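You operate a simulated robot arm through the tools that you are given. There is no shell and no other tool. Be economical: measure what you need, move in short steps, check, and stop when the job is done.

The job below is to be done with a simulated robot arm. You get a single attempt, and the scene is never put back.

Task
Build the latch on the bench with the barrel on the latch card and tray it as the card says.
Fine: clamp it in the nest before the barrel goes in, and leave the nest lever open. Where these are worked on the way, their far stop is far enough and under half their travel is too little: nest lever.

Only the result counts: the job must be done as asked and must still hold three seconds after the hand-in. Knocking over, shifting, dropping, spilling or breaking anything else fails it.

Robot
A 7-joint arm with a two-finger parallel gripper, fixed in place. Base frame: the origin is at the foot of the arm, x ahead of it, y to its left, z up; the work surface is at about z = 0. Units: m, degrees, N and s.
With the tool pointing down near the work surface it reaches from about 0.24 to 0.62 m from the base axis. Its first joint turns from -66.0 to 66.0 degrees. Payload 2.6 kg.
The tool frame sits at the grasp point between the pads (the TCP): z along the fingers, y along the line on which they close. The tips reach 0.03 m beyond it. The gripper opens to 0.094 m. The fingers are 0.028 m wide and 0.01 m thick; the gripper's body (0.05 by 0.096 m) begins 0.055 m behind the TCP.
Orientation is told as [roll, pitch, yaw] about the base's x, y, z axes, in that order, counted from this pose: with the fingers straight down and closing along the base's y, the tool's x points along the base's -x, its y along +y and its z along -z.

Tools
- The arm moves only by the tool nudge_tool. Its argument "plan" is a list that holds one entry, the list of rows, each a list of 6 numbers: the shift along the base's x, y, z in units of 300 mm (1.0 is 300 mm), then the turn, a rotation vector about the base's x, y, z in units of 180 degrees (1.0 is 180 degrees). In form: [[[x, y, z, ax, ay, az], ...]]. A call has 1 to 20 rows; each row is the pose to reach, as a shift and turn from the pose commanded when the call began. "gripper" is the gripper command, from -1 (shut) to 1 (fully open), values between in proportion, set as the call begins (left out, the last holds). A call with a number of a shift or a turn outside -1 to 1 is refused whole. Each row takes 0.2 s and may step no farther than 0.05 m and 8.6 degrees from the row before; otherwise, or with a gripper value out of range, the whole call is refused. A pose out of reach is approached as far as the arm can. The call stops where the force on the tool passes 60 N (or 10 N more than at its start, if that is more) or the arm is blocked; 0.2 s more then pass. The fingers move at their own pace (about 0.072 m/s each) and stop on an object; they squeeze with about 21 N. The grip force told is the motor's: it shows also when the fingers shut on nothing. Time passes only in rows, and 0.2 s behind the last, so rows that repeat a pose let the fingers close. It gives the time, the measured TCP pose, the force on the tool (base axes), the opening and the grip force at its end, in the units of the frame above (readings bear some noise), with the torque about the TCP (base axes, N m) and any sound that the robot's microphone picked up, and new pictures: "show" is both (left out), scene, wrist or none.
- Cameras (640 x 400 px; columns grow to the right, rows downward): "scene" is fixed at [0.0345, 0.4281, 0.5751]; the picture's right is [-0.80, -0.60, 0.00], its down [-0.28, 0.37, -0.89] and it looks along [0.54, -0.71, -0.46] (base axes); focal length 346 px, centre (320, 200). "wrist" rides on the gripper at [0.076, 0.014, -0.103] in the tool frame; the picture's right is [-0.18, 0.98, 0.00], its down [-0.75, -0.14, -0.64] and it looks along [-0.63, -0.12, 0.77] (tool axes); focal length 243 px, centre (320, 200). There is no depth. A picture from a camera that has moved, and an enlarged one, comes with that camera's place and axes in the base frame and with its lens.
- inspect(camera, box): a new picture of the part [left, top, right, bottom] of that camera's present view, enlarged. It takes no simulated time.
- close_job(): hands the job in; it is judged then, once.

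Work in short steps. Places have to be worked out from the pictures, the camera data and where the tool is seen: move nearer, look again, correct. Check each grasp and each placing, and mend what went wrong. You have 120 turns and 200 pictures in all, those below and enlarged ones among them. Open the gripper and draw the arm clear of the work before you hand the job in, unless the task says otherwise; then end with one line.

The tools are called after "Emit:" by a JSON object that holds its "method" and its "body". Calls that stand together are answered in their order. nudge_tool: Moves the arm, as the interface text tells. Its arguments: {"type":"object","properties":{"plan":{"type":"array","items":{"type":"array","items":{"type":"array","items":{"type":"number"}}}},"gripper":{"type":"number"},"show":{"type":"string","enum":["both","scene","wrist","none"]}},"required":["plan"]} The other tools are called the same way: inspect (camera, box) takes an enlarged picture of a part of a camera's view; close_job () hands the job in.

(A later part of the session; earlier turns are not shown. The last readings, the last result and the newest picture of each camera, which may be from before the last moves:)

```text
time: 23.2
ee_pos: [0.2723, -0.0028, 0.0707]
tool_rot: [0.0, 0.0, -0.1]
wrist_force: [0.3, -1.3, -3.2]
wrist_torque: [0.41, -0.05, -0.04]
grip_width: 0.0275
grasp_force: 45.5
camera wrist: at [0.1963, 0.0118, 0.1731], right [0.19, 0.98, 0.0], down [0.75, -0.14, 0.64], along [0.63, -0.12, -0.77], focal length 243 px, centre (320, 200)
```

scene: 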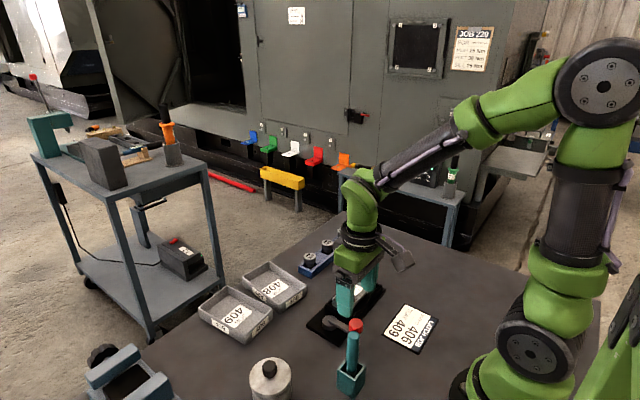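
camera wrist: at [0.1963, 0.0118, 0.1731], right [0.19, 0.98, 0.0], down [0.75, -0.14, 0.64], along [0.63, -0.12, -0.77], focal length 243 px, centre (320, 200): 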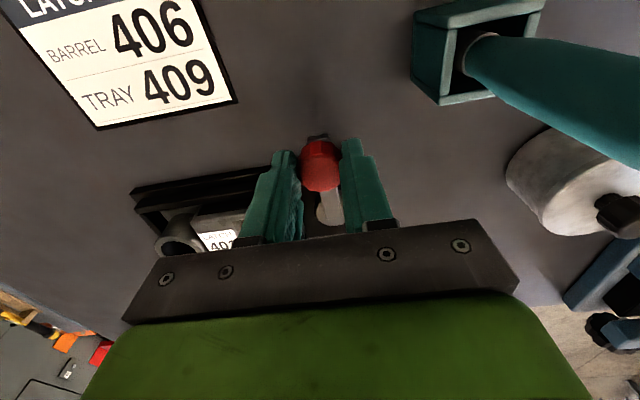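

Knob gripped (27.5 mm). Swing the lever CCW about the pivot, first 24°, and check the force.

Emit:
{"method": "nudge_tool", "body": {"plan": [[[0.002, -0.028, 0, 0, 0, 0.0444], [0.0078, -0.055, 0, 0, 0, 0.0889], [0.0173, -0.0813, 0, 0, 0, 0.1333]]], "show": "wrist"}}

```text
time: 23.7
ee_pos: [0.2744, -0.0026, 0.069]
tool_rot: [0.6, -0.1, 10.7]
wrist_force: [0.2, 4.9, 0.7]
wrist_torque: [-0.38, 0.06, 0.05]
grip_width: 0.0273
grasp_force: 45.1
stopped in row 2: the force on the tool passed its limit at 71 N (the readings are from after the stop); the commanded pose is now the measured one
camera wrist: at [0.197, -0.004, 0.173], right [0.0, 1.0, 0.01], down [0.77, -0.01, 0.64], along [0.64, 0.01, -0.77], focal length 243 px, centre (320, 200)
```

wrist: 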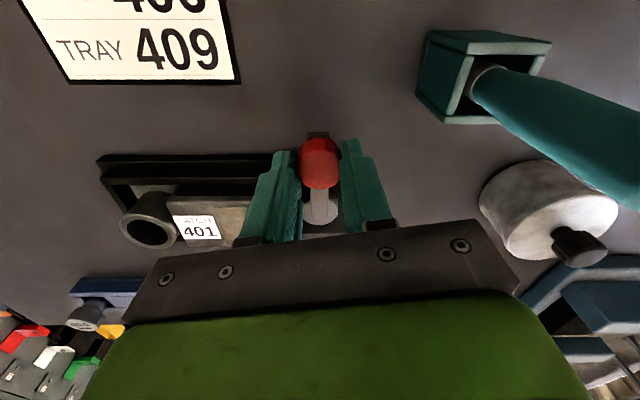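

The lever wouldn't move toward −y (71 N at no displacement). It may be at its stop that way or stiff; I straighten the tool and try small slow steps the other way.

Emit:
{"method": "nudge_tool", "body": {"plan": [[[-0.004, 0, 0.005, 0, 0, -0.03], [-0.007, 0, 0.006, -0.003, 0, -0.059]]], "show": "none"}}

Emit:
{"method": "nudge_tool", "body": {"plan": [[[0, 0.003, 0, 0, 0, 0], [0, 0.006, 0, 0, 0, 0], [0, 0.009, 0, 0, 0, 0], [0, 0.012, 0, 0, 0, 0], [0, 0.012, 0, 0, 0, 0]]], "show": "none"}}

```text
time: 24.3
ee_pos: [0.2718, -0.0035, 0.0708]
tool_rot: [0.1, 0.0, 0.0]
wrist_force: [9.2, 6.4, -27.8]
wrist_torque: [-0.33, -0.33, 0.3]
grip_width: 0.0279
grasp_force: 45.0
```

```text
time: 25.5
ee_pos: [0.2712, 0.0006, 0.0725]
tool_rot: [0.1, 0.1, -0.2]
wrist_force: [-7.4, -6.8, 9.5]
wrist_torque: [-0.48, 0.65, -0.41]
grip_width: 0.0275
grasp_force: 44.7
```

It gives +4 mm in +y with low force. Continue a bit and look.

Emit:
{"method": "nudge_tool", "body": {"plan": [[[0, 0.007, 0, 0, 0, 0], [0.001, 0.014, 0, 0, 0, -0.01], [0.002, 0.02, 0, 0, 0, -0.02], [0.003, 0.027, 0, 0, 0, -0.03]]], "show": "wrist"}}

```text
time: 26.5
ee_pos: [0.273, 0.0078, 0.0715]
tool_rot: [0.1, 0.0, -5.4]
wrist_force: [-3.9, -2.4, 3.0]
wrist_torque: [-0.39, 0.2, -0.12]
grip_width: 0.0273
grasp_force: 45.2
camera wrist: at [0.199, 0.0298, 0.1749], right [0.28, 0.96, 0.0], down [0.74, -0.21, 0.64], along [0.62, -0.18, -0.77], focal length 243 px, centre (320, 200)
```

wrist: 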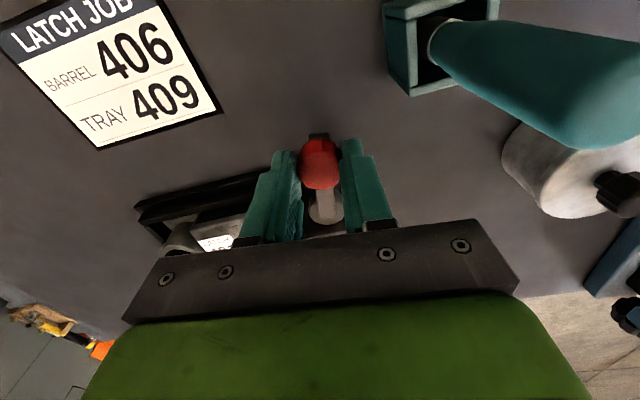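

The lever moves toward +y, so that is its travel direction (−x → +y). To keep the camera clear of the teal handle at (0.23,0.08), I release, raise, turn to yaw +45° and regrip.

Emit:
{"method": "nudge_tool", "body": {"plan": [[[0, 0, 0, 0, 0, 0], [0, 0, 0, 0, 0, 0], [0, 0, 0.08, 0, 0, 0], [0, 0, 0.16, 0, 0, 0.04], [0, 0, 0.16, 0, 0, 0.085], [0, 0, 0.16, 0, 0, 0.13], [0, 0, 0.16, 0, 0, 0.175], [0, 0, 0.16, 0, 0, 0.22], [0, 0, 0.16, 0, 0, 0.265], [0, 0, 0.16, 0, 0, 0.28]]], "gripper": 0.4, "show": "wrist"}}

Emit:
{"method": "inspect", "body": {"camera": "wrist", "box": [240, 60, 400, 220]}}

Emit:
{"method": "inspect", "body": {"camera": "scene", "box": [300, 250, 400, 350]}}

```text
time: 28.7
ee_pos: [0.2735, 0.0079, 0.1192]
tool_rot: [0.0, -0.1, 45.0]
wrist_force: [0.1, 0.8, 0.4]
wrist_torque: [0.01, 0.02, 0.03]
grip_width: 0.0661
grasp_force: 0.0
camera wrist: at [0.2096, -0.0354, 0.2224], right [-0.57, 0.82, 0.0], down [0.63, 0.43, 0.64], along [0.53, 0.36, -0.77], focal length 243 px, centre (320, 200)
```

wrist: 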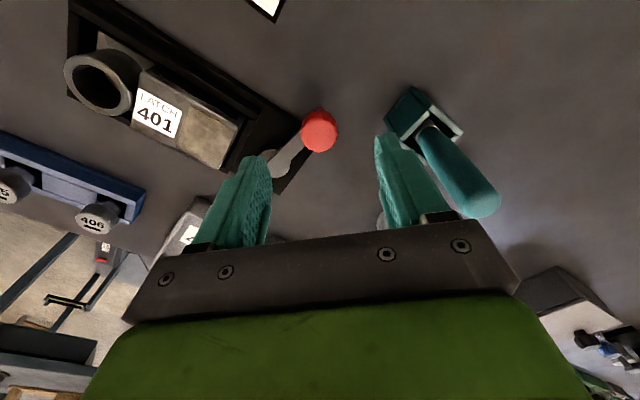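

```text
2.50 times, centred on (320, 140) of wrist
camera zoom: at [0.2096, -0.0354, 0.2224], right [-0.57, 0.82, 0.0], down [0.63, 0.43, 0.64], along [0.53, 0.36, -0.77], focal length 606 px, centre (320, 350)
```

zoom: 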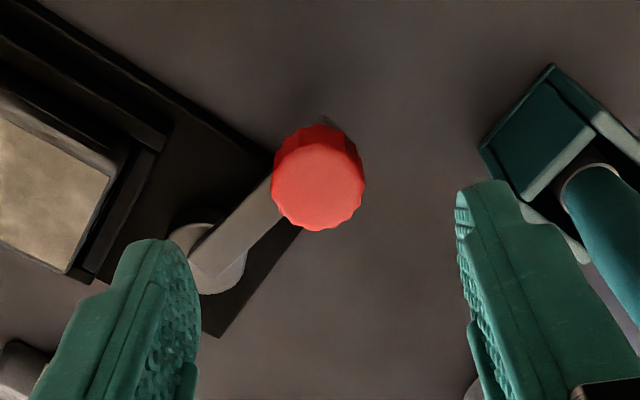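

```text
4.00 times, centred on (350, 300) of scene
camera zoom: at [0.0345, 0.4281, 0.5751], right [-0.8, -0.6, 0.0], down [-0.28, 0.37, -0.89], along [0.54, -0.71, -0.46], focal length 1385 px, centre (200, -200)
```

zoom: 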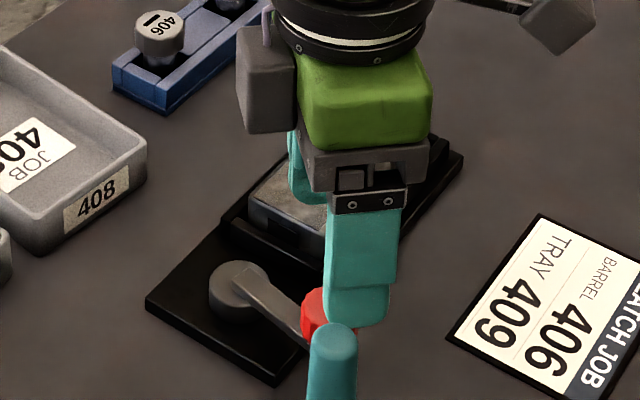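

Knob at ≈(0.2755,0.0085). Narrow the opening, lower, and grip.

Emit:
{"method": "nudge_tool", "body": {"plan": [[[0.006, 0.002, 0, 0, 0, 0], [0.006, 0.002, -0.07, 0, 0, 0], [0.006, 0.002, -0.154, 0, 0, 0], [0.006, 0.002, -0.154, 0, 0, 0]]], "gripper": 0.05, "show": "none"}}

Emit:
{"method": "nudge_tool", "body": {"plan": [[[0, 0, 0, 0, 0, 0], [0, 0, 0, 0, 0, 0], [0, 0, 0, 0, 0, 0]]], "gripper": -0.55, "show": "wrist"}}

```text
time: 29.7
ee_pos: [0.2754, 0.0107, 0.0742]
tool_rot: [-0.1, 0.1, 44.9]
wrist_force: [-0.3, 0.2, 0.0]
wrist_torque: [0.0, -0.02, -0.02]
grip_width: 0.0493
grasp_force: 0.1
```

```text
time: 30.5
ee_pos: [0.2742, 0.0081, 0.0734]
tool_rot: [0.1, 0.0, 44.9]
wrist_force: [0.8, 0.4, -7.7]
wrist_torque: [-0.08, -0.54, 0.01]
grip_width: 0.0274
grasp_force: 45.4
camera wrist: at [0.211, -0.0347, 0.1763], right [-0.56, 0.83, 0.0], down [0.63, 0.43, 0.64], along [0.53, 0.36, -0.77], focal length 243 px, centre (320, 200)
```

wrist: 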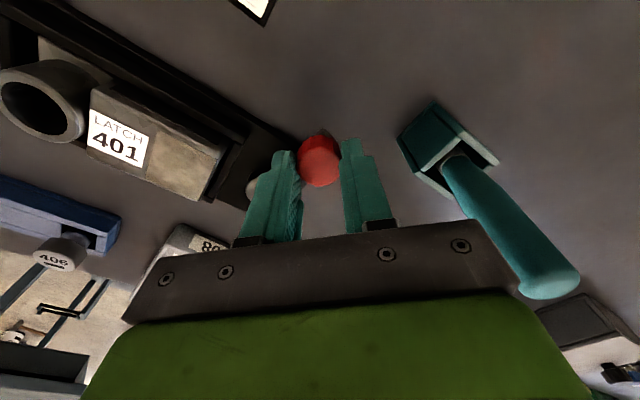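

Gripped. Swing along the arc to about 44° keeping the tool's yaw, and check.

Emit:
{"method": "nudge_tool", "body": {"plan": [[[0.003, 0.0135, 0, 0, 0, 0], [0.007, 0.0267, 0, 0, 0, 0], [0.0125, 0.039, 0, 0, 0, 0], [0.0183, 0.0517, 0, 0, 0, 0], [0.025, 0.0635, 0, 0, 0, 0], [0.033, 0.0753, 0, 0, 0, 0], [0.0415, 0.086, 0, 0, 0, 0], [0.0507, 0.0963, 0, 0, 0, 0]]], "show": "both"}}

```text
time: 32.3
ee_pos: [0.2897, 0.0388, 0.0733]
tool_rot: [0.2, 0.0, 45.0]
wrist_force: [-11.9, -2.8, 24.9]
wrist_torque: [-0.54, 0.51, -0.53]
grip_width: 0.0275
grasp_force: 44.6
camera wrist: at [0.2258, -0.0054, 0.1763], right [-0.56, 0.83, 0.0], down [0.63, 0.43, 0.64], along [0.53, 0.36, -0.77], focal length 243 px, centre (320, 200)
```

scene: 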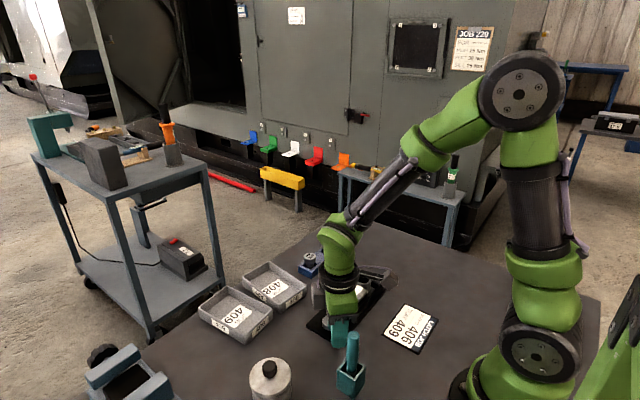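
wrist: 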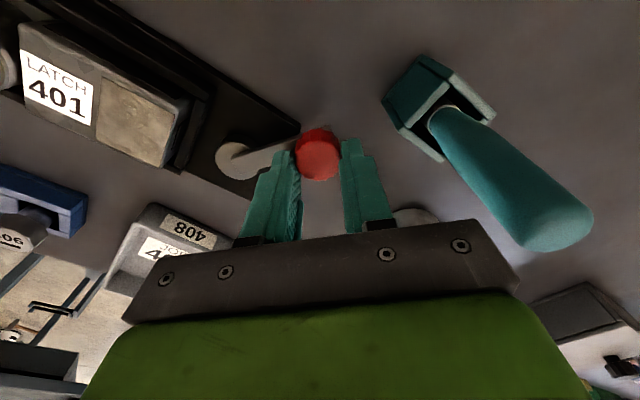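

Emit:
{"method": "nudge_tool", "body": {"plan": [[[0.01, 0.0098, 0.004, 0, 0, 0], [0.0207, 0.0187, 0.004, 0, 0, 0], [0.032, 0.027, 0.004, 0, 0, 0], [0.0437, 0.034, 0.004, 0, 0, 0], [0.056, 0.0405, 0.004, 0, 0, 0], [0.0683, 0.0463, 0.004, 0, 0, 0], [0.081, 0.051, 0.004, 0, 0, 0], [0.0947, 0.0547, 0.004, 0, 0, 0], [0.108, 0.0576, 0.004, 0, 0, 0], [0.122, 0.0597, 0.004, 0, 0, 0]]], "show": "both"}}

```text
time: 34.5
ee_pos: [0.3278, 0.0589, 0.0744]
tool_rot: [0.3, -0.1, 45.0]
wrist_force: [-16.6, 33.5, 5.9]
wrist_torque: [0.72, 0.54, -0.71]
grip_width: 0.041
grasp_force: 17.2
camera wrist: at [0.263, 0.0143, 0.1776], right [-0.56, 0.83, 0.01], down [0.63, 0.43, 0.64], along [0.53, 0.37, -0.77], focal length 243 px, centre (320, 200)
```

scene: 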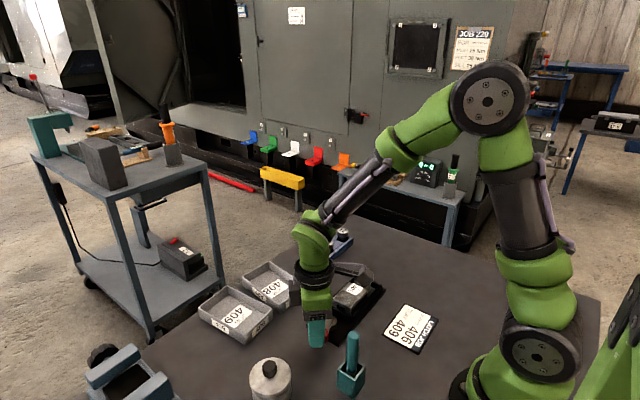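
wrist: 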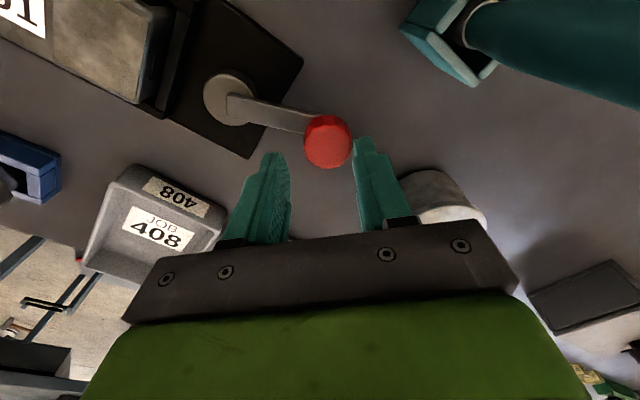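

The grip slipped near 72°; the knob is at ≈(0.311,0.054). Open, raise, and look to see whether it is at its stop.

Emit:
{"method": "nudge_tool", "body": {"plan": [[[0, 0, 0, 0, 0, 0], [0, 0, 0, 0, 0, 0], [0, 0, 0.1, 0, 0, 0.02], [0, 0, 0.2, 0, 0, 0.065], [0, -0.03, 0.2, 0, 0, 0.11], [0, -0.06, 0.2, 0, 0, 0.155], [0, -0.1, 0.2, 0, 0, 0.2], [0, -0.13, 0.2, 0, 0, 0.245], [0, -0.16, 0.2, 0, 0, 0.25]]], "gripper": 0.3, "show": "wrist"}}

Emit:
{"method": "inspect", "body": {"camera": "wrist", "box": [200, 60, 440, 220]}}

Emit:
{"method": "inspect", "body": {"camera": "scene", "box": [290, 250, 400, 360]}}

```text
time: 36.5
ee_pos: [0.3267, 0.0084, 0.1335]
tool_rot: [0.1, -0.1, 90.0]
wrist_force: [-0.7, -0.4, -0.1]
wrist_torque: [-0.03, 0.01, -0.03]
grip_width: 0.061
grasp_force: 0.1
camera wrist: at [0.3134, -0.0686, 0.2369], right [-0.98, 0.18, 0.0], down [0.14, 0.75, 0.64], along [0.12, 0.63, -0.77], focal length 243 px, centre (320, 200)
```

wrist: 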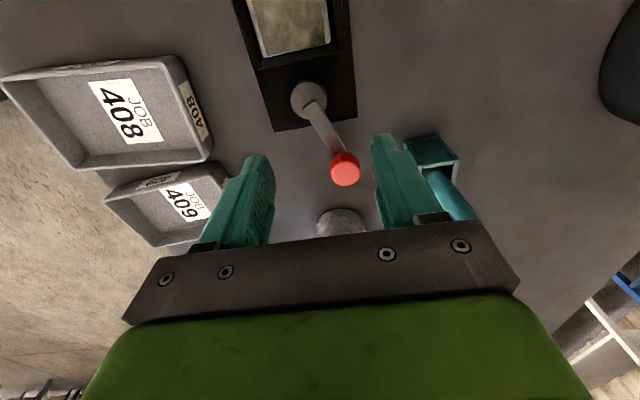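

```text
2.50 times, centred on (320, 140) of wrist
camera zoom: at [0.3134, -0.0686, 0.2369], right [-0.98, 0.18, 0.0], down [0.14, 0.75, 0.64], along [0.12, 0.63, -0.77], focal length 606 px, centre (320, 350)
```

zoom: 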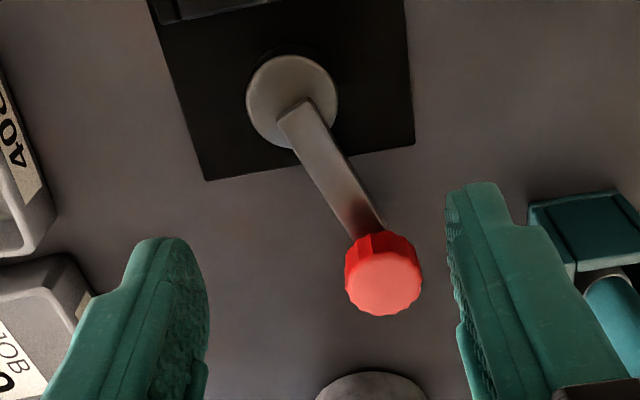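

```text
3.64 times, centred on (345, 305) of scene
camera zoom: at [0.0345, 0.4281, 0.5751], right [-0.8, -0.6, 0.0], down [-0.28, 0.37, -0.89], along [0.54, -0.71, -0.46], focal length 1259 px, centre (229, -182)
```

zoom: 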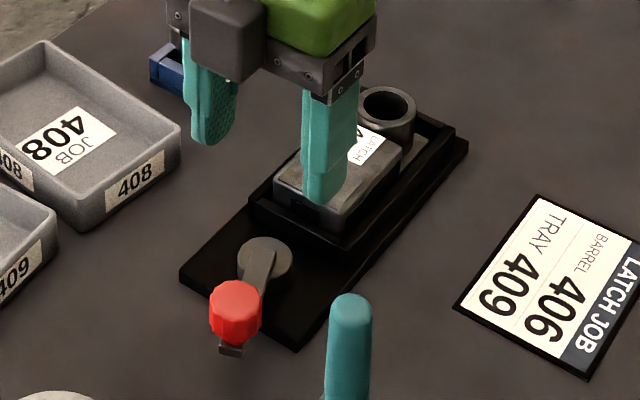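

Lever is at ≈71°. I'll straddle the knob with the opened fingers (along x) and push it on with the −x finger, watching the force.

Emit:
{"method": "nudge_tool", "body": {"plan": [[[-0.022, 0.142, 0, 0, 0, 0], [-0.022, 0.142, -0.1, 0, 0, 0], [-0.022, 0.142, -0.212, 0, 0, 0]]], "show": "wrist"}}

Emit:
{"method": "nudge_tool", "body": {"plan": [[[0.01, 0, 0, 0, 0, 0], [0.02, 0, 0, 0, 0, 0], [0.03, 0, 0, 0, 0, 0], [0.04, 0, 0, 0, 0, 0], [0.05, 0, 0, 0, 0, 0], [0.06, 0, 0, 0, 0, 0]]], "show": "wrist"}}

```text
time: 37.3
ee_pos: [0.3206, 0.0491, 0.0693]
tool_rot: [0.1, 0.0, 89.9]
wrist_force: [0.5, 0.1, 0.1]
wrist_torque: [0.0, -0.01, 0.0]
grip_width: 0.061
grasp_force: 0.1
camera wrist: at [0.306, -0.0261, 0.1723], right [-0.98, 0.19, 0.0], down [0.14, 0.75, 0.64], along [0.12, 0.63, -0.77], focal length 243 px, centre (320, 200)
```

wrist: 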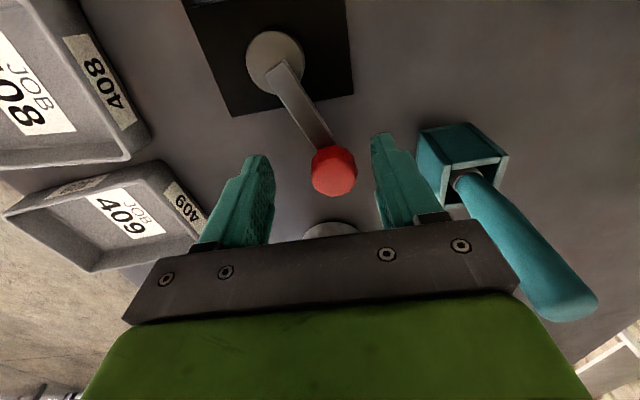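

```text
time: 38.7
ee_pos: [0.3384, 0.0502, 0.0711]
tool_rot: [-0.1, 0.0, 90.0]
wrist_force: [-1.3, 0.4, -0.4]
wrist_torque: [0.01, -0.01, 0.01]
grip_width: 0.0614
grasp_force: 0.4
camera wrist: at [0.3245, -0.0262, 0.1741], right [-0.98, 0.18, 0.0], down [0.14, 0.75, 0.64], along [0.12, 0.63, -0.77], focal length 243 px, centre (320, 200)
```

wrist: 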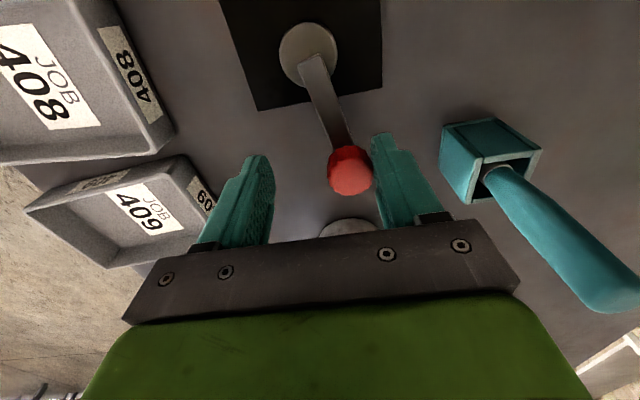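

Still moving freely; continue pushing.

Emit:
{"method": "nudge_tool", "body": {"plan": [[[0.01, 0, 0, 0, 0, 0], [0.02, 0, 0, 0, 0, 0], [0.03, 0, 0, 0, 0, 0], [0.04, 0, 0, 0, 0, 0], [0.05, 0, 0, 0, 0, 0], [0.06, 0, 0, 0, 0, 0], [0.07, 0, 0, 0, 0, 0]]], "show": "wrist"}}

```text
time: 40.3
ee_pos: [0.3524, 0.0502, 0.068]
tool_rot: [1.2, 0.1, 89.7]
wrist_force: [-39.1, -3.1, 12.1]
wrist_torque: [0.11, 0.98, 0.34]
grip_width: 0.0832
grasp_force: 19.3
camera wrist: at [0.3404, -0.0254, 0.1725], right [-0.98, 0.19, 0.02], down [0.16, 0.75, 0.64], along [0.1, 0.63, -0.77], focal length 243 px, centre (320, 200)
```

wrist: 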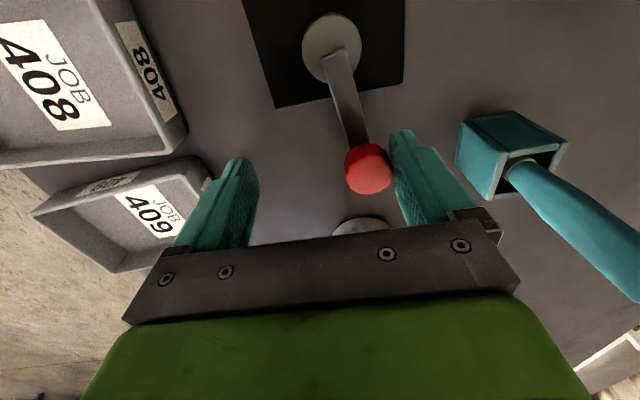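

The finger gave way at ~39 N with lever near 81°; perhaps that is the stop. To verify I push with closed (stiff) fingers from the −x side.

Emit:
{"method": "nudge_tool", "body": {"plan": [[[-0.02, 0, 0, 0, 0, 0], [-0.03, 0, 0, 0, 0, 0], [-0.03, 0, 0.1, 0, 0, 0], [-0.03, 0, 0.2, 0, 0, 0]]], "show": "none"}}

Emit:
{"method": "nudge_tool", "body": {"plan": [[[0, -0.02, 0, 0, 0, 0], [-0.08, -0.02, 0, 0, 0, 0], [-0.16, -0.02, 0, 0, 0, 0], [-0.16, -0.02, 0, 0, 0, 0]]], "gripper": -1, "show": "both"}}

Emit:
{"method": "inspect", "body": {"camera": "wrist", "box": [200, 60, 520, 260]}}

```text
time: 41.3
ee_pos: [0.348, 0.0494, 0.1321]
tool_rot: [-0.3, -0.1, 90.0]
wrist_force: [-0.3, 0.1, -0.1]
wrist_torque: [-0.01, 0.01, -0.01]
grip_width: 0.0609
grasp_force: 0.0
```

```text
time: 42.3
ee_pos: [0.3022, 0.0435, 0.1301]
tool_rot: [0.1, 0.1, 90.0]
wrist_force: [0.7, -0.5, 0.9]
wrist_torque: [0.03, 0.03, -0.02]
grip_width: 0.0
grasp_force: 20.8
camera wrist: at [0.2875, -0.0333, 0.2342], right [-0.98, 0.18, 0.0], down [0.14, 0.75, 0.64], along [0.12, 0.63, -0.77], focal length 243 px, centre (320, 200)
```

scene: 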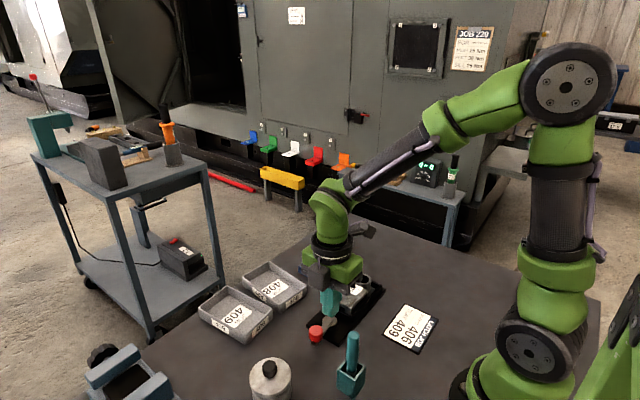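
wrist: 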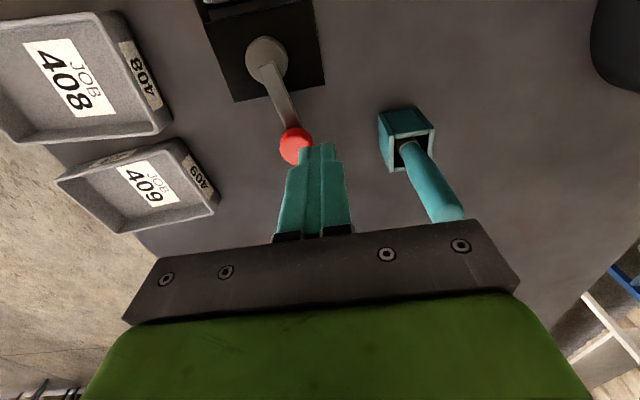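

```text
2.00 times, centred on (360, 160) of wrist
camera zoom: at [0.2875, -0.0333, 0.2342], right [-0.98, 0.18, 0.0], down [0.14, 0.75, 0.64], along [0.12, 0.63, -0.77], focal length 485 px, centre (240, 280)
```

zoom: 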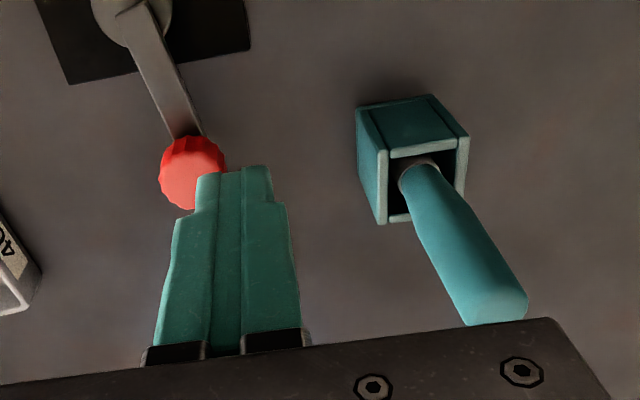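

Emit:
{"method": "nudge_tool", "body": {"plan": [[[-0.024, -0.002, 0, 0, 0, 0], [-0.024, -0.002, -0.1, 0, 0, 0], [-0.024, -0.002, -0.205, 0, 0, 0]]], "show": "none"}}

Emit:
{"method": "nudge_tool", "body": {"plan": [[[0.01, 0, 0, 0, 0, 0], [0.02, 0, 0, 0, 0, 0], [0.03, 0, 0, 0, 0, 0], [0.04, 0, 0, 0, 0, 0], [0.05, 0, 0, 0, 0, 0], [0.06, 0, 0, 0, 0, 0]]], "show": "wrist"}}

```text
time: 43.1
ee_pos: [0.2955, 0.0425, 0.0695]
tool_rot: [0.2, 0.1, 89.8]
wrist_force: [0.6, -0.7, -0.3]
wrist_torque: [0.01, 0.02, 0.0]
grip_width: 0.0001
grasp_force: 20.5
```

```text
time: 44.1
ee_pos: [0.3014, 0.0433, 0.0682]
tool_rot: [1.2, 0.1, 89.6]
wrist_force: [-4.3, -1.5, 3.0]
wrist_torque: [0.07, 0.03, 0.04]
grip_width: 0.0001
grasp_force: 20.9
stopped in row 5: the force on the tool passed its limit at 65 N (the readings are from after the stop); the commanded pose is now the measured one
camera wrist: at [0.289, -0.0318, 0.1723], right [-0.98, 0.19, 0.02], down [0.16, 0.75, 0.64], along [0.11, 0.63, -0.77], focal length 243 px, centre (320, 200)
```

wrist: 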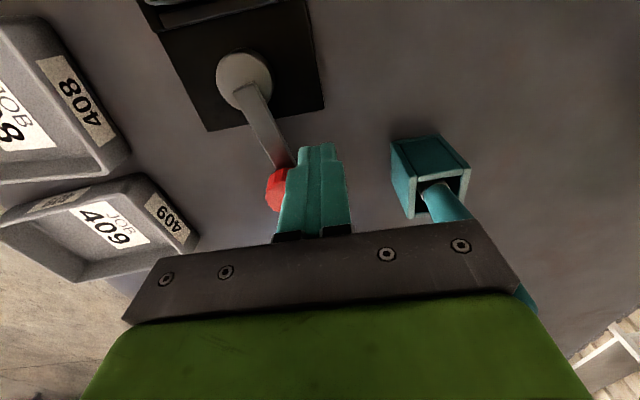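

Firm stop at ~80° (65 N, no movement): the lever is clamped. Back off, rise, and look at the whole nest.

Emit:
{"method": "nudge_tool", "body": {"plan": [[[-0.02, 0, 0.004, -0.006, 0, 0.002], [-0.02, 0, 0.1, -0.0065, 0, 0.002], [-0.02, 0, 0.22, -0.0065, 0, 0.002], [0.05, -0.12, 0.24, -0.0065, 0, 0.002], [0.1, -0.27, 0.24, -0.0065, 0, 0.002], [0.1, -0.42, 0.24, -0.0065, 0, 0.002]]], "show": "both"}}

Emit:
{"method": "inspect", "body": {"camera": "scene", "box": [290, 250, 400, 360]}}

Emit:
{"method": "inspect", "body": {"camera": "wrist", "box": [200, 0, 440, 200]}}

```text
time: 45.5
ee_pos: [0.3311, -0.0833, 0.1448]
tool_rot: [1.0, 1.2, 90.2]
wrist_force: [-0.8, -0.1, -0.9]
wrist_torque: [0.0, -0.01, -0.01]
grip_width: 0.0
grasp_force: 21.0
camera wrist: at [0.32, -0.1556, 0.248], right [-0.98, 0.18, 0.01], down [0.15, 0.77, 0.62], along [0.1, 0.61, -0.78], focal length 243 px, centre (320, 200)
```

scene: 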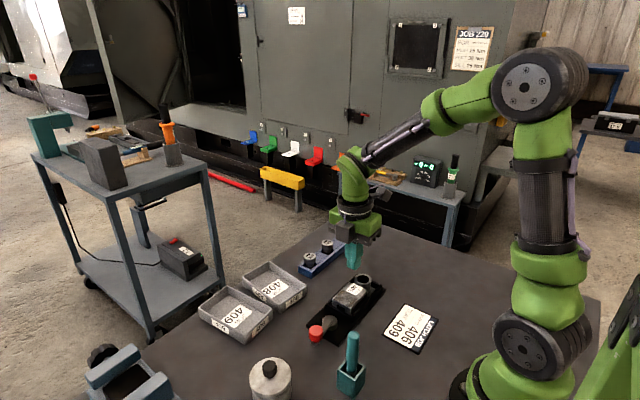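
wrist: 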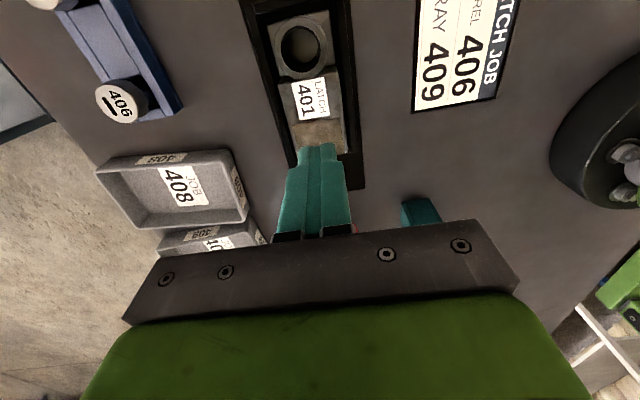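

```text
3.64 times, centred on (345, 305) of scene
camera zoom: at [0.0345, 0.4281, 0.5751], right [-0.8, -0.6, 0.0], down [-0.28, 0.37, -0.89], along [0.54, -0.71, -0.46], focal length 1259 px, centre (229, -182)
```

zoom: 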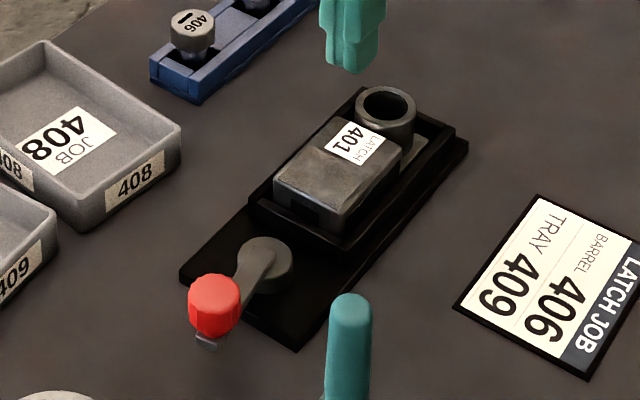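

```text
2.00 times, centred on (320, 100) of wrist
camera zoom: at [0.32, -0.1556, 0.248], right [-0.98, 0.18, 0.01], down [0.15, 0.77, 0.62], along [0.1, 0.61, -0.78], focal length 485 px, centre (320, 400)
```

zoom: 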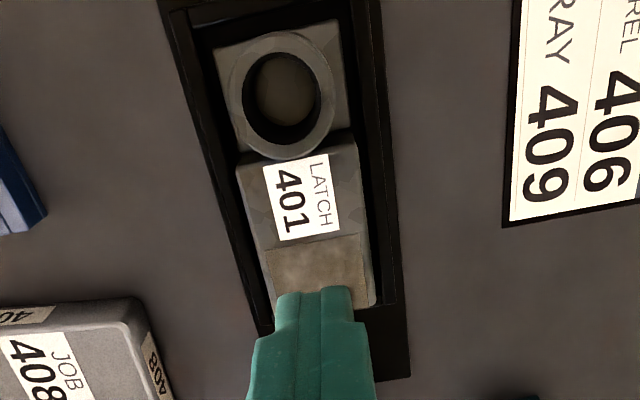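

Lever clamped and latch in place. Correct the ~1° tilt, open the gripper and move over the rack toward barrel 406.

Emit:
{"method": "nudge_tool", "body": {"plan": [[[0.1, -0.02, 0.06, 0.0067, -0.0056, 0], [0.2, -0.05, 0.06, 0.0067, -0.0056, 0], [0.3, -0.08, 0.06, 0.0067, -0.0056, 0], [0.4, -0.12, 0.06, 0.0067, -0.0056, 0], [0.49, -0.16, 0.06, 0.0067, -0.0056, 0]]], "gripper": 0.6, "show": "wrist"}}

Emit:
{"method": "inspect", "body": {"camera": "wrist", "box": [220, 0, 420, 160]}}

Emit:
{"method": "inspect", "body": {"camera": "scene", "box": [290, 220, 360, 290]}}

```text
time: 46.7
ee_pos: [0.4814, -0.1317, 0.1583]
tool_rot: [0.2, 0.1, 90.0]
wrist_force: [1.1, -0.2, 0.0]
wrist_torque: [-0.04, -0.03, 0.02]
grip_width: 0.0753
grasp_force: 0.1
camera wrist: at [0.4671, -0.2078, 0.263], right [-0.98, 0.18, 0.0], down [0.14, 0.75, 0.64], along [0.12, 0.63, -0.77], focal length 243 px, centre (320, 200)
```

wrist: 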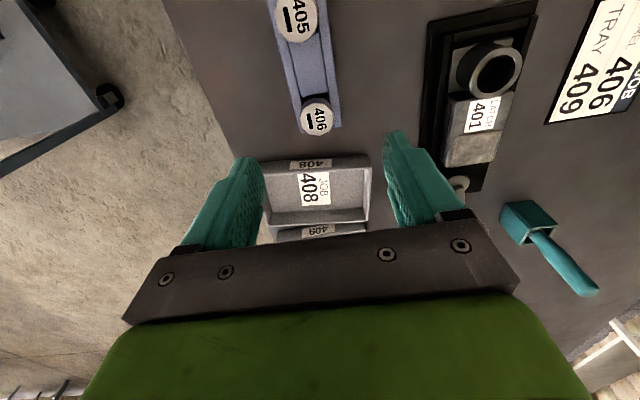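

```text
2.50 times, centred on (320, 80) of wrist
camera zoom: at [0.4671, -0.2078, 0.263], right [-0.98, 0.18, 0.0], down [0.14, 0.75, 0.64], along [0.12, 0.63, -0.77], focal length 606 px, centre (320, 500)
```

zoom: 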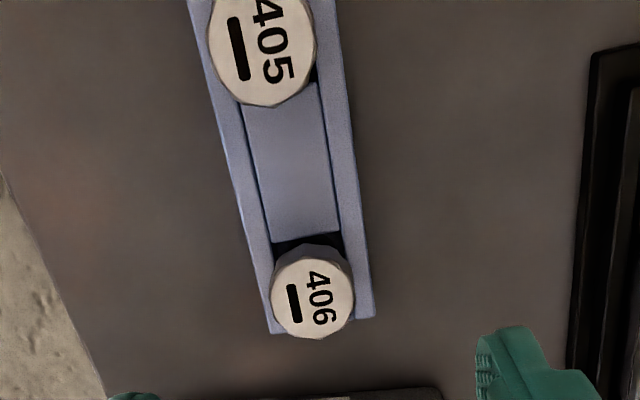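

```text
5.71 times, centred on (325, 255) of scene
camera zoom: at [0.0345, 0.4281, 0.5751], right [-0.8, -0.6, 0.0], down [-0.28, 0.37, -0.89], along [0.54, -0.71, -0.46], focal length 1978 px, centre (291, -114)
```

zoom: 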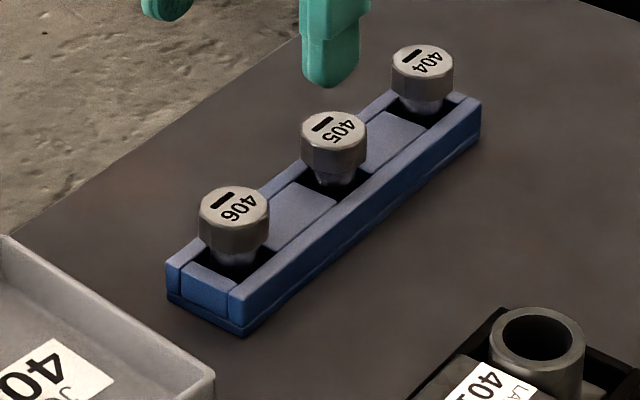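

Barrel 406 head centre ≈(0.486,−0.1255), top ≈0.048, dia 30 mm. Align and descend partway, then check.

Emit:
{"method": "nudge_tool", "body": {"plan": [[[0.015, 0.021, 0, 0, 0, 0], [0.015, 0.021, -0.12, 0, 0, 0], [0.015, 0.021, -0.24, 0, 0, 0]]], "show": "wrist"}}

Emit:
{"method": "inspect", "body": {"camera": "wrist", "box": [220, 80, 420, 240]}}

Emit:
{"method": "inspect", "body": {"camera": "scene", "box": [280, 220, 350, 290]}}

```text
time: 47.5
ee_pos: [0.4834, -0.1253, 0.0881]
tool_rot: [0.0, 0.1, 90.1]
wrist_force: [0.2, -0.2, 1.1]
wrist_torque: [-0.01, 0.01, 0.01]
grip_width: 0.0751
grasp_force: 0.0
camera wrist: at [0.4695, -0.2, 0.1916], right [-0.98, 0.18, 0.0], down [0.14, 0.75, 0.64], along [0.12, 0.63, -0.77], focal length 243 px, centre (320, 200)
```

wrist: 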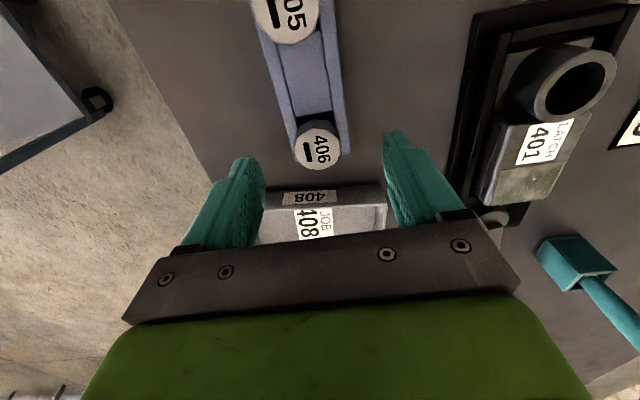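

```text
2.50 times, centred on (320, 160) of wrist
camera zoom: at [0.4695, -0.2, 0.1916], right [-0.98, 0.18, 0.0], down [0.14, 0.75, 0.64], along [0.12, 0.63, -0.77], focal length 606 px, centre (320, 300)
```

zoom: 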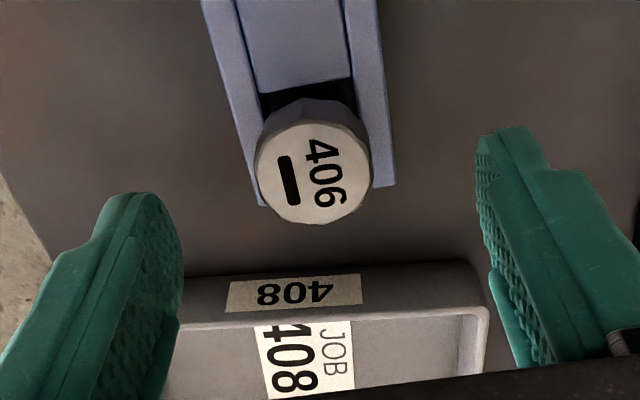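

```text
5.71 times, centred on (315, 255) of scene
camera zoom: at [0.0345, 0.4281, 0.5751], right [-0.8, -0.6, 0.0], down [-0.28, 0.37, -0.89], along [0.54, -0.71, -0.46], focal length 1978 px, centre (349, -114)
```

zoom: 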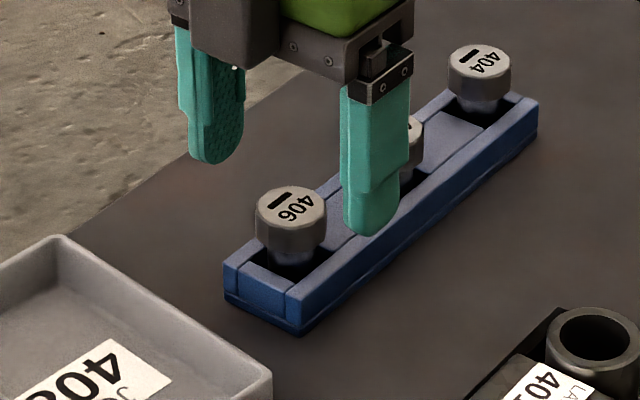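

Emit:
{"method": "nudge_tool", "body": {"plan": [[[0.006, -0.005, -0.05, 0, 0, 0], [0.006, -0.005, -0.1, 0, 0, 0]]], "show": "none"}}

Emit:
{"method": "nudge_tool", "body": {"plan": [[[0, 0, 0, 0, 0, 0], [0, 0, 0, 0, 0, 0], [0, 0, 0, 0, 0, 0], [0, 0, 0, 0, 0, 0], [0, 0, 0.02, 0, 0, 0], [0, 0, 0.05, 0, 0, 0], [0, 0, 0.1, 0, 0, 0], [0, 0, 0.2, 0, 0, 0], [0, 0, 0.28, 0, 0, 0]]], "gripper": -1, "show": "both"}}

Emit:
{"method": "inspect", "body": {"camera": "scene", "box": [280, 190, 350, 290]}}

Emit:
{"method": "inspect", "body": {"camera": "wrist", "box": [250, 100, 390, 240]}}

```text
time: 48.1
ee_pos: [0.4852, -0.1261, 0.0591]
tool_rot: [0.0, 0.0, 90.1]
wrist_force: [0.5, 0.4, 0.5]
wrist_torque: [0.0, -0.01, -0.04]
grip_width: 0.0749
grasp_force: 0.1
```

```text
time: 50.1
ee_pos: [0.4841, -0.1258, 0.1415]
tool_rot: [0.1, 0.0, 90.0]
wrist_force: [0.3, -0.1, -0.6]
wrist_torque: [0.01, -0.01, -0.02]
grip_width: 0.0309
grasp_force: 21.2
camera wrist: at [0.4709, -0.2012, 0.2442], right [-0.98, 0.18, 0.0], down [0.14, 0.75, 0.64], along [0.12, 0.63, -0.77], focal length 243 px, centre (320, 200)
```

scene: 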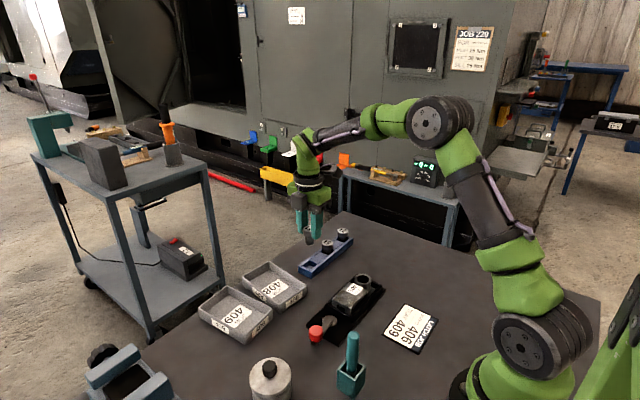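
wrist: 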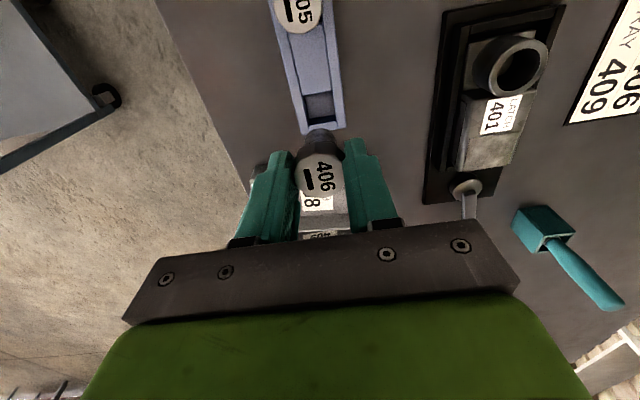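

```text
4.00 times, centred on (315, 240) of scene
camera zoom: at [0.0345, 0.4281, 0.5751], right [-0.8, -0.6, 0.0], down [-0.28, 0.37, -0.89], along [0.54, -0.71, -0.46], focal length 1385 px, centre (340, 40)
```

zoom: 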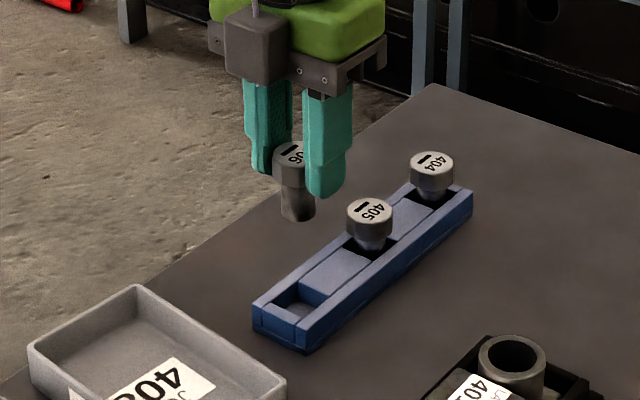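

```text
2.86 times, centred on (320, 170) of wrist
camera zoom: at [0.4709, -0.2012, 0.2442], right [-0.98, 0.18, 0.0], down [0.14, 0.75, 0.64], along [0.12, 0.63, -0.77], focal length 693 px, centre (320, 286)
```

zoom: 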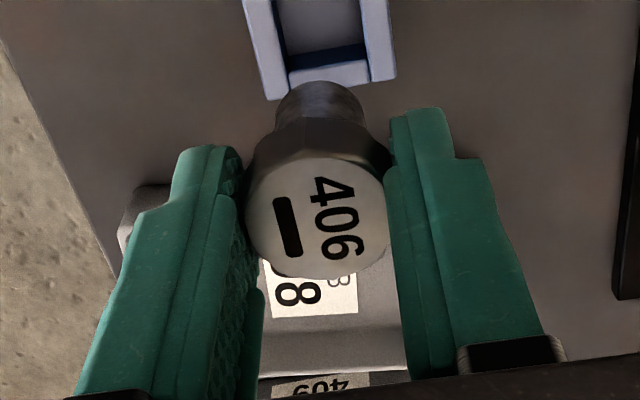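

Barrel 406 is held, upright. Carry it above the ring, estimated at (0.335,−0.135).

Emit:
{"method": "nudge_tool", "body": {"plan": [[[-0.1, -0.007, 0.02, 0, 0, 0], [-0.2, -0.014, 0.02, 0, 0, 0], [-0.3, -0.02, 0.02, 0, 0, 0], [-0.4, -0.027, 0.02, 0, 0, 0], [-0.47, -0.032, 0, 0, 0, 0], [-0.5, -0.034, -0.07, 0, 0, 0]]], "show": "wrist"}}

Emit:
{"method": "inspect", "body": {"camera": "wrist", "box": [240, 60, 400, 240]}}

Emit:
{"method": "inspect", "body": {"camera": "scene", "box": [320, 210, 420, 320]}}

```text
time: 51.5
ee_pos: [0.3348, -0.135, 0.1191]
tool_rot: [0.0, 0.0, 90.0]
wrist_force: [0.2, -0.9, 0.5]
wrist_torque: [-0.03, 0.01, -0.01]
grip_width: 0.0311
grasp_force: 20.6
camera wrist: at [0.3212, -0.2112, 0.2223], right [-0.98, 0.18, 0.0], down [0.14, 0.75, 0.64], along [0.12, 0.63, -0.77], focal length 243 px, centre (320, 200)
```

wrist: 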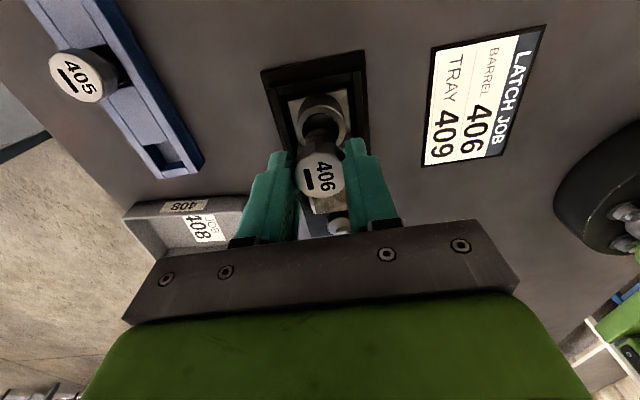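

```text
2.22 times, centred on (320, 150) of wrist
camera zoom: at [0.3212, -0.2112, 0.2223], right [-0.98, 0.18, 0.0], down [0.14, 0.75, 0.64], along [0.12, 0.63, -0.77], focal length 539 px, centre (320, 311)
```

zoom: 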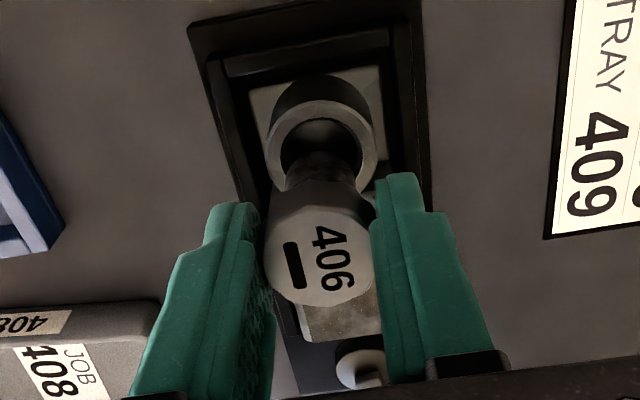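

```text
3.64 times, centred on (370, 265) of scene
camera zoom: at [0.0345, 0.4281, 0.5751], right [-0.8, -0.6, 0.0], down [-0.28, 0.37, -0.89], along [0.54, -0.71, -0.46], focal length 1259 px, centre (138, -36)
```

zoom: 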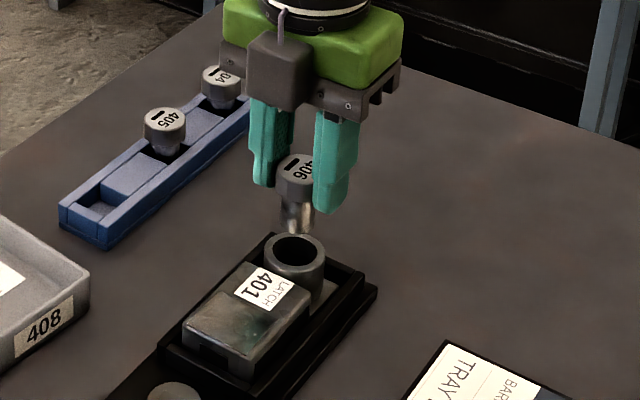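

Barrel shaft bottom (≈(0.3355,−0.137)) lines up with the ring (≈(0.336,−0.1355)). Nudge 1 mm in y and lower gradually.

Emit:
{"method": "nudge_tool", "body": {"plan": [[[0.001, 0.004, -0.02, 0, 0, 0], [0.001, 0.004, -0.05, 0, 0, 0], [0.001, 0.004, -0.075, 0, 0, 0], [0.001, 0.004, -0.1, 0, 0, 0]]], "show": "wrist"}}

Emit:
{"method": "inspect", "body": {"camera": "scene", "box": [330, 220, 410, 310]}}

```text
time: 52.5
ee_pos: [0.3353, -0.1336, 0.0888]
tool_rot: [0.1, 0.0, 90.1]
wrist_force: [-0.2, 0.5, -0.2]
wrist_torque: [-0.01, 0.01, 0.02]
grip_width: 0.0307
grasp_force: 20.4
camera wrist: at [0.3216, -0.2097, 0.1919], right [-0.98, 0.18, 0.0], down [0.14, 0.75, 0.64], along [0.12, 0.63, -0.77], focal length 243 px, centre (320, 200)
```

wrist: 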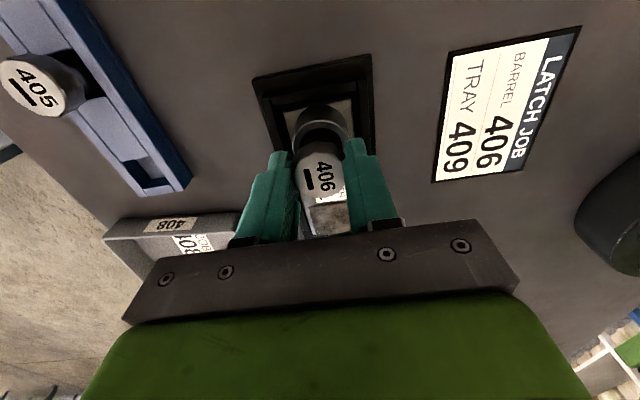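

```text
4.44 times, centred on (370, 265) of scene
camera zoom: at [0.0345, 0.4281, 0.5751], right [-0.8, -0.6, 0.0], down [-0.28, 0.37, -0.89], along [0.54, -0.71, -0.46], focal length 1539 px, centre (98, -89)
```

zoom: 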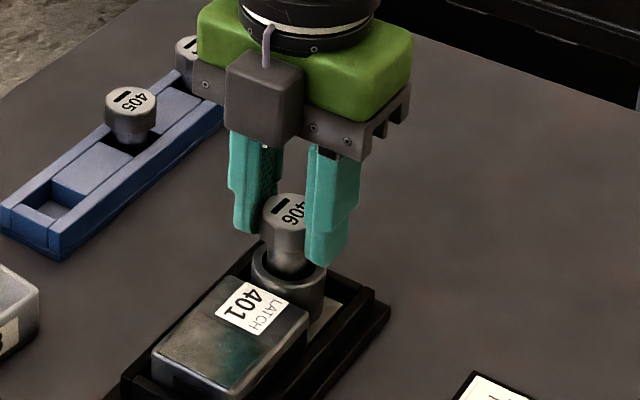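

The shaft has entered the ring freely. Continue lowering slowly to seat.

Emit:
{"method": "nudge_tool", "body": {"plan": [[[0, 0, -0.01, 0, 0, 0], [0, 0, -0.02, 0, 0, 0], [0, 0, -0.03, 0, 0, 0], [0, 0, -0.04, 0, 0, 0], [0, 0, -0.047, 0, 0, 0]]], "show": "wrist"}}

Emit:
{"method": "inspect", "body": {"camera": "scene", "box": [330, 220, 410, 310]}}

```text
time: 53.7
ee_pos: [0.3359, -0.1339, 0.0765]
tool_rot: [-0.1, 0.1, 90.1]
wrist_force: [-5.0, 1.2, 11.8]
wrist_torque: [0.17, 0.13, 0.12]
grip_width: 0.0312
grasp_force: 21.0
camera wrist: at [0.3221, -0.2099, 0.1791], right [-0.98, 0.18, 0.0], down [0.14, 0.75, 0.64], along [0.12, 0.63, -0.77], focal length 243 px, centre (320, 200)
```

wrist: 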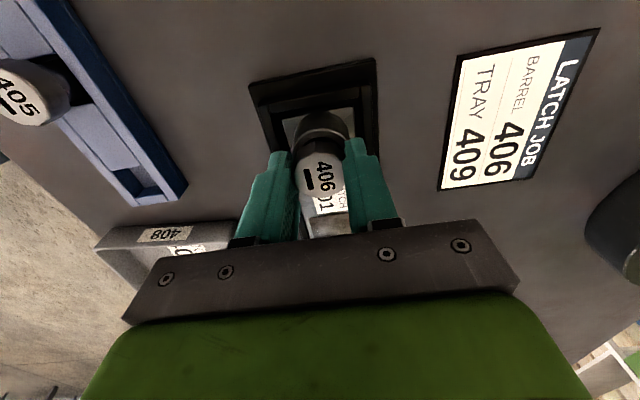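

```text
4.44 times, centred on (370, 265) of scene
camera zoom: at [0.0344, 0.4281, 0.5751], right [-0.8, -0.6, 0.0], down [-0.28, 0.37, -0.89], along [0.54, -0.71, -0.46], focal length 1539 px, centre (98, -89)
```

zoom: 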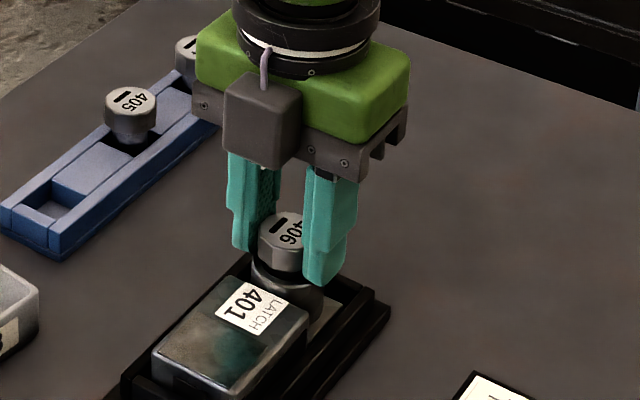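

Contact at 12 N; press a bit further to see whether it seats.

Emit:
{"method": "nudge_tool", "body": {"plan": [[[0, 0, -0.003, 0, 0, 0], [0, 0, -0.006, 0, 0, 0], [0, 0, -0.009, 0, 0, 0]]], "show": "none"}}

Emit:
{"method": "inspect", "body": {"camera": "scene", "box": [345, 245, 395, 295]}}

Emit:
{"method": "inspect", "body": {"camera": "wrist", "box": [270, 80, 370, 220]}}

```text
time: 54.4
ee_pos: [0.3373, -0.1337, 0.0758]
tool_rot: [0.1, 0.1, 90.0]
wrist_force: [-2.8, 0.7, 6.5]
wrist_torque: [0.05, 0.13, 0.09]
grip_width: 0.0309
grasp_force: 20.7
stopped in row 3: the force on the tool passed its limit at 65 N (the readings are from after the stop); the commanded pose is now the measured one
```

```text
8.00 times, centred on (370, 270) of scene
camera zoom: at [0.0345, 0.4281, 0.5751], right [-0.8, -0.6, 0.0], down [-0.28, 0.37, -0.89], along [0.54, -0.71, -0.46], focal length 2770 px, centre (-80, -360)
```

zoom: 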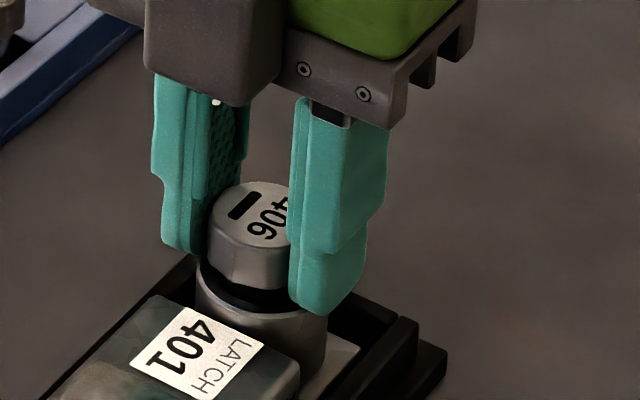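

```text
2.86 times, centred on (320, 150) of wrist
camera zoom: at [0.322, -0.2098, 0.1791], right [-0.98, 0.19, 0.0], down [0.14, 0.75, 0.64], along [0.12, 0.63, -0.77], focal length 693 px, centre (320, 343)
```

zoom: 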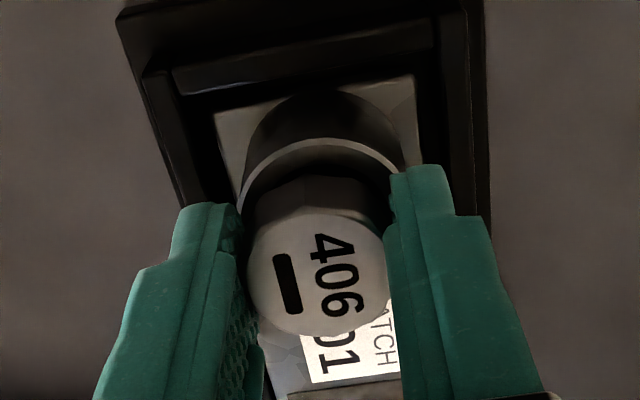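

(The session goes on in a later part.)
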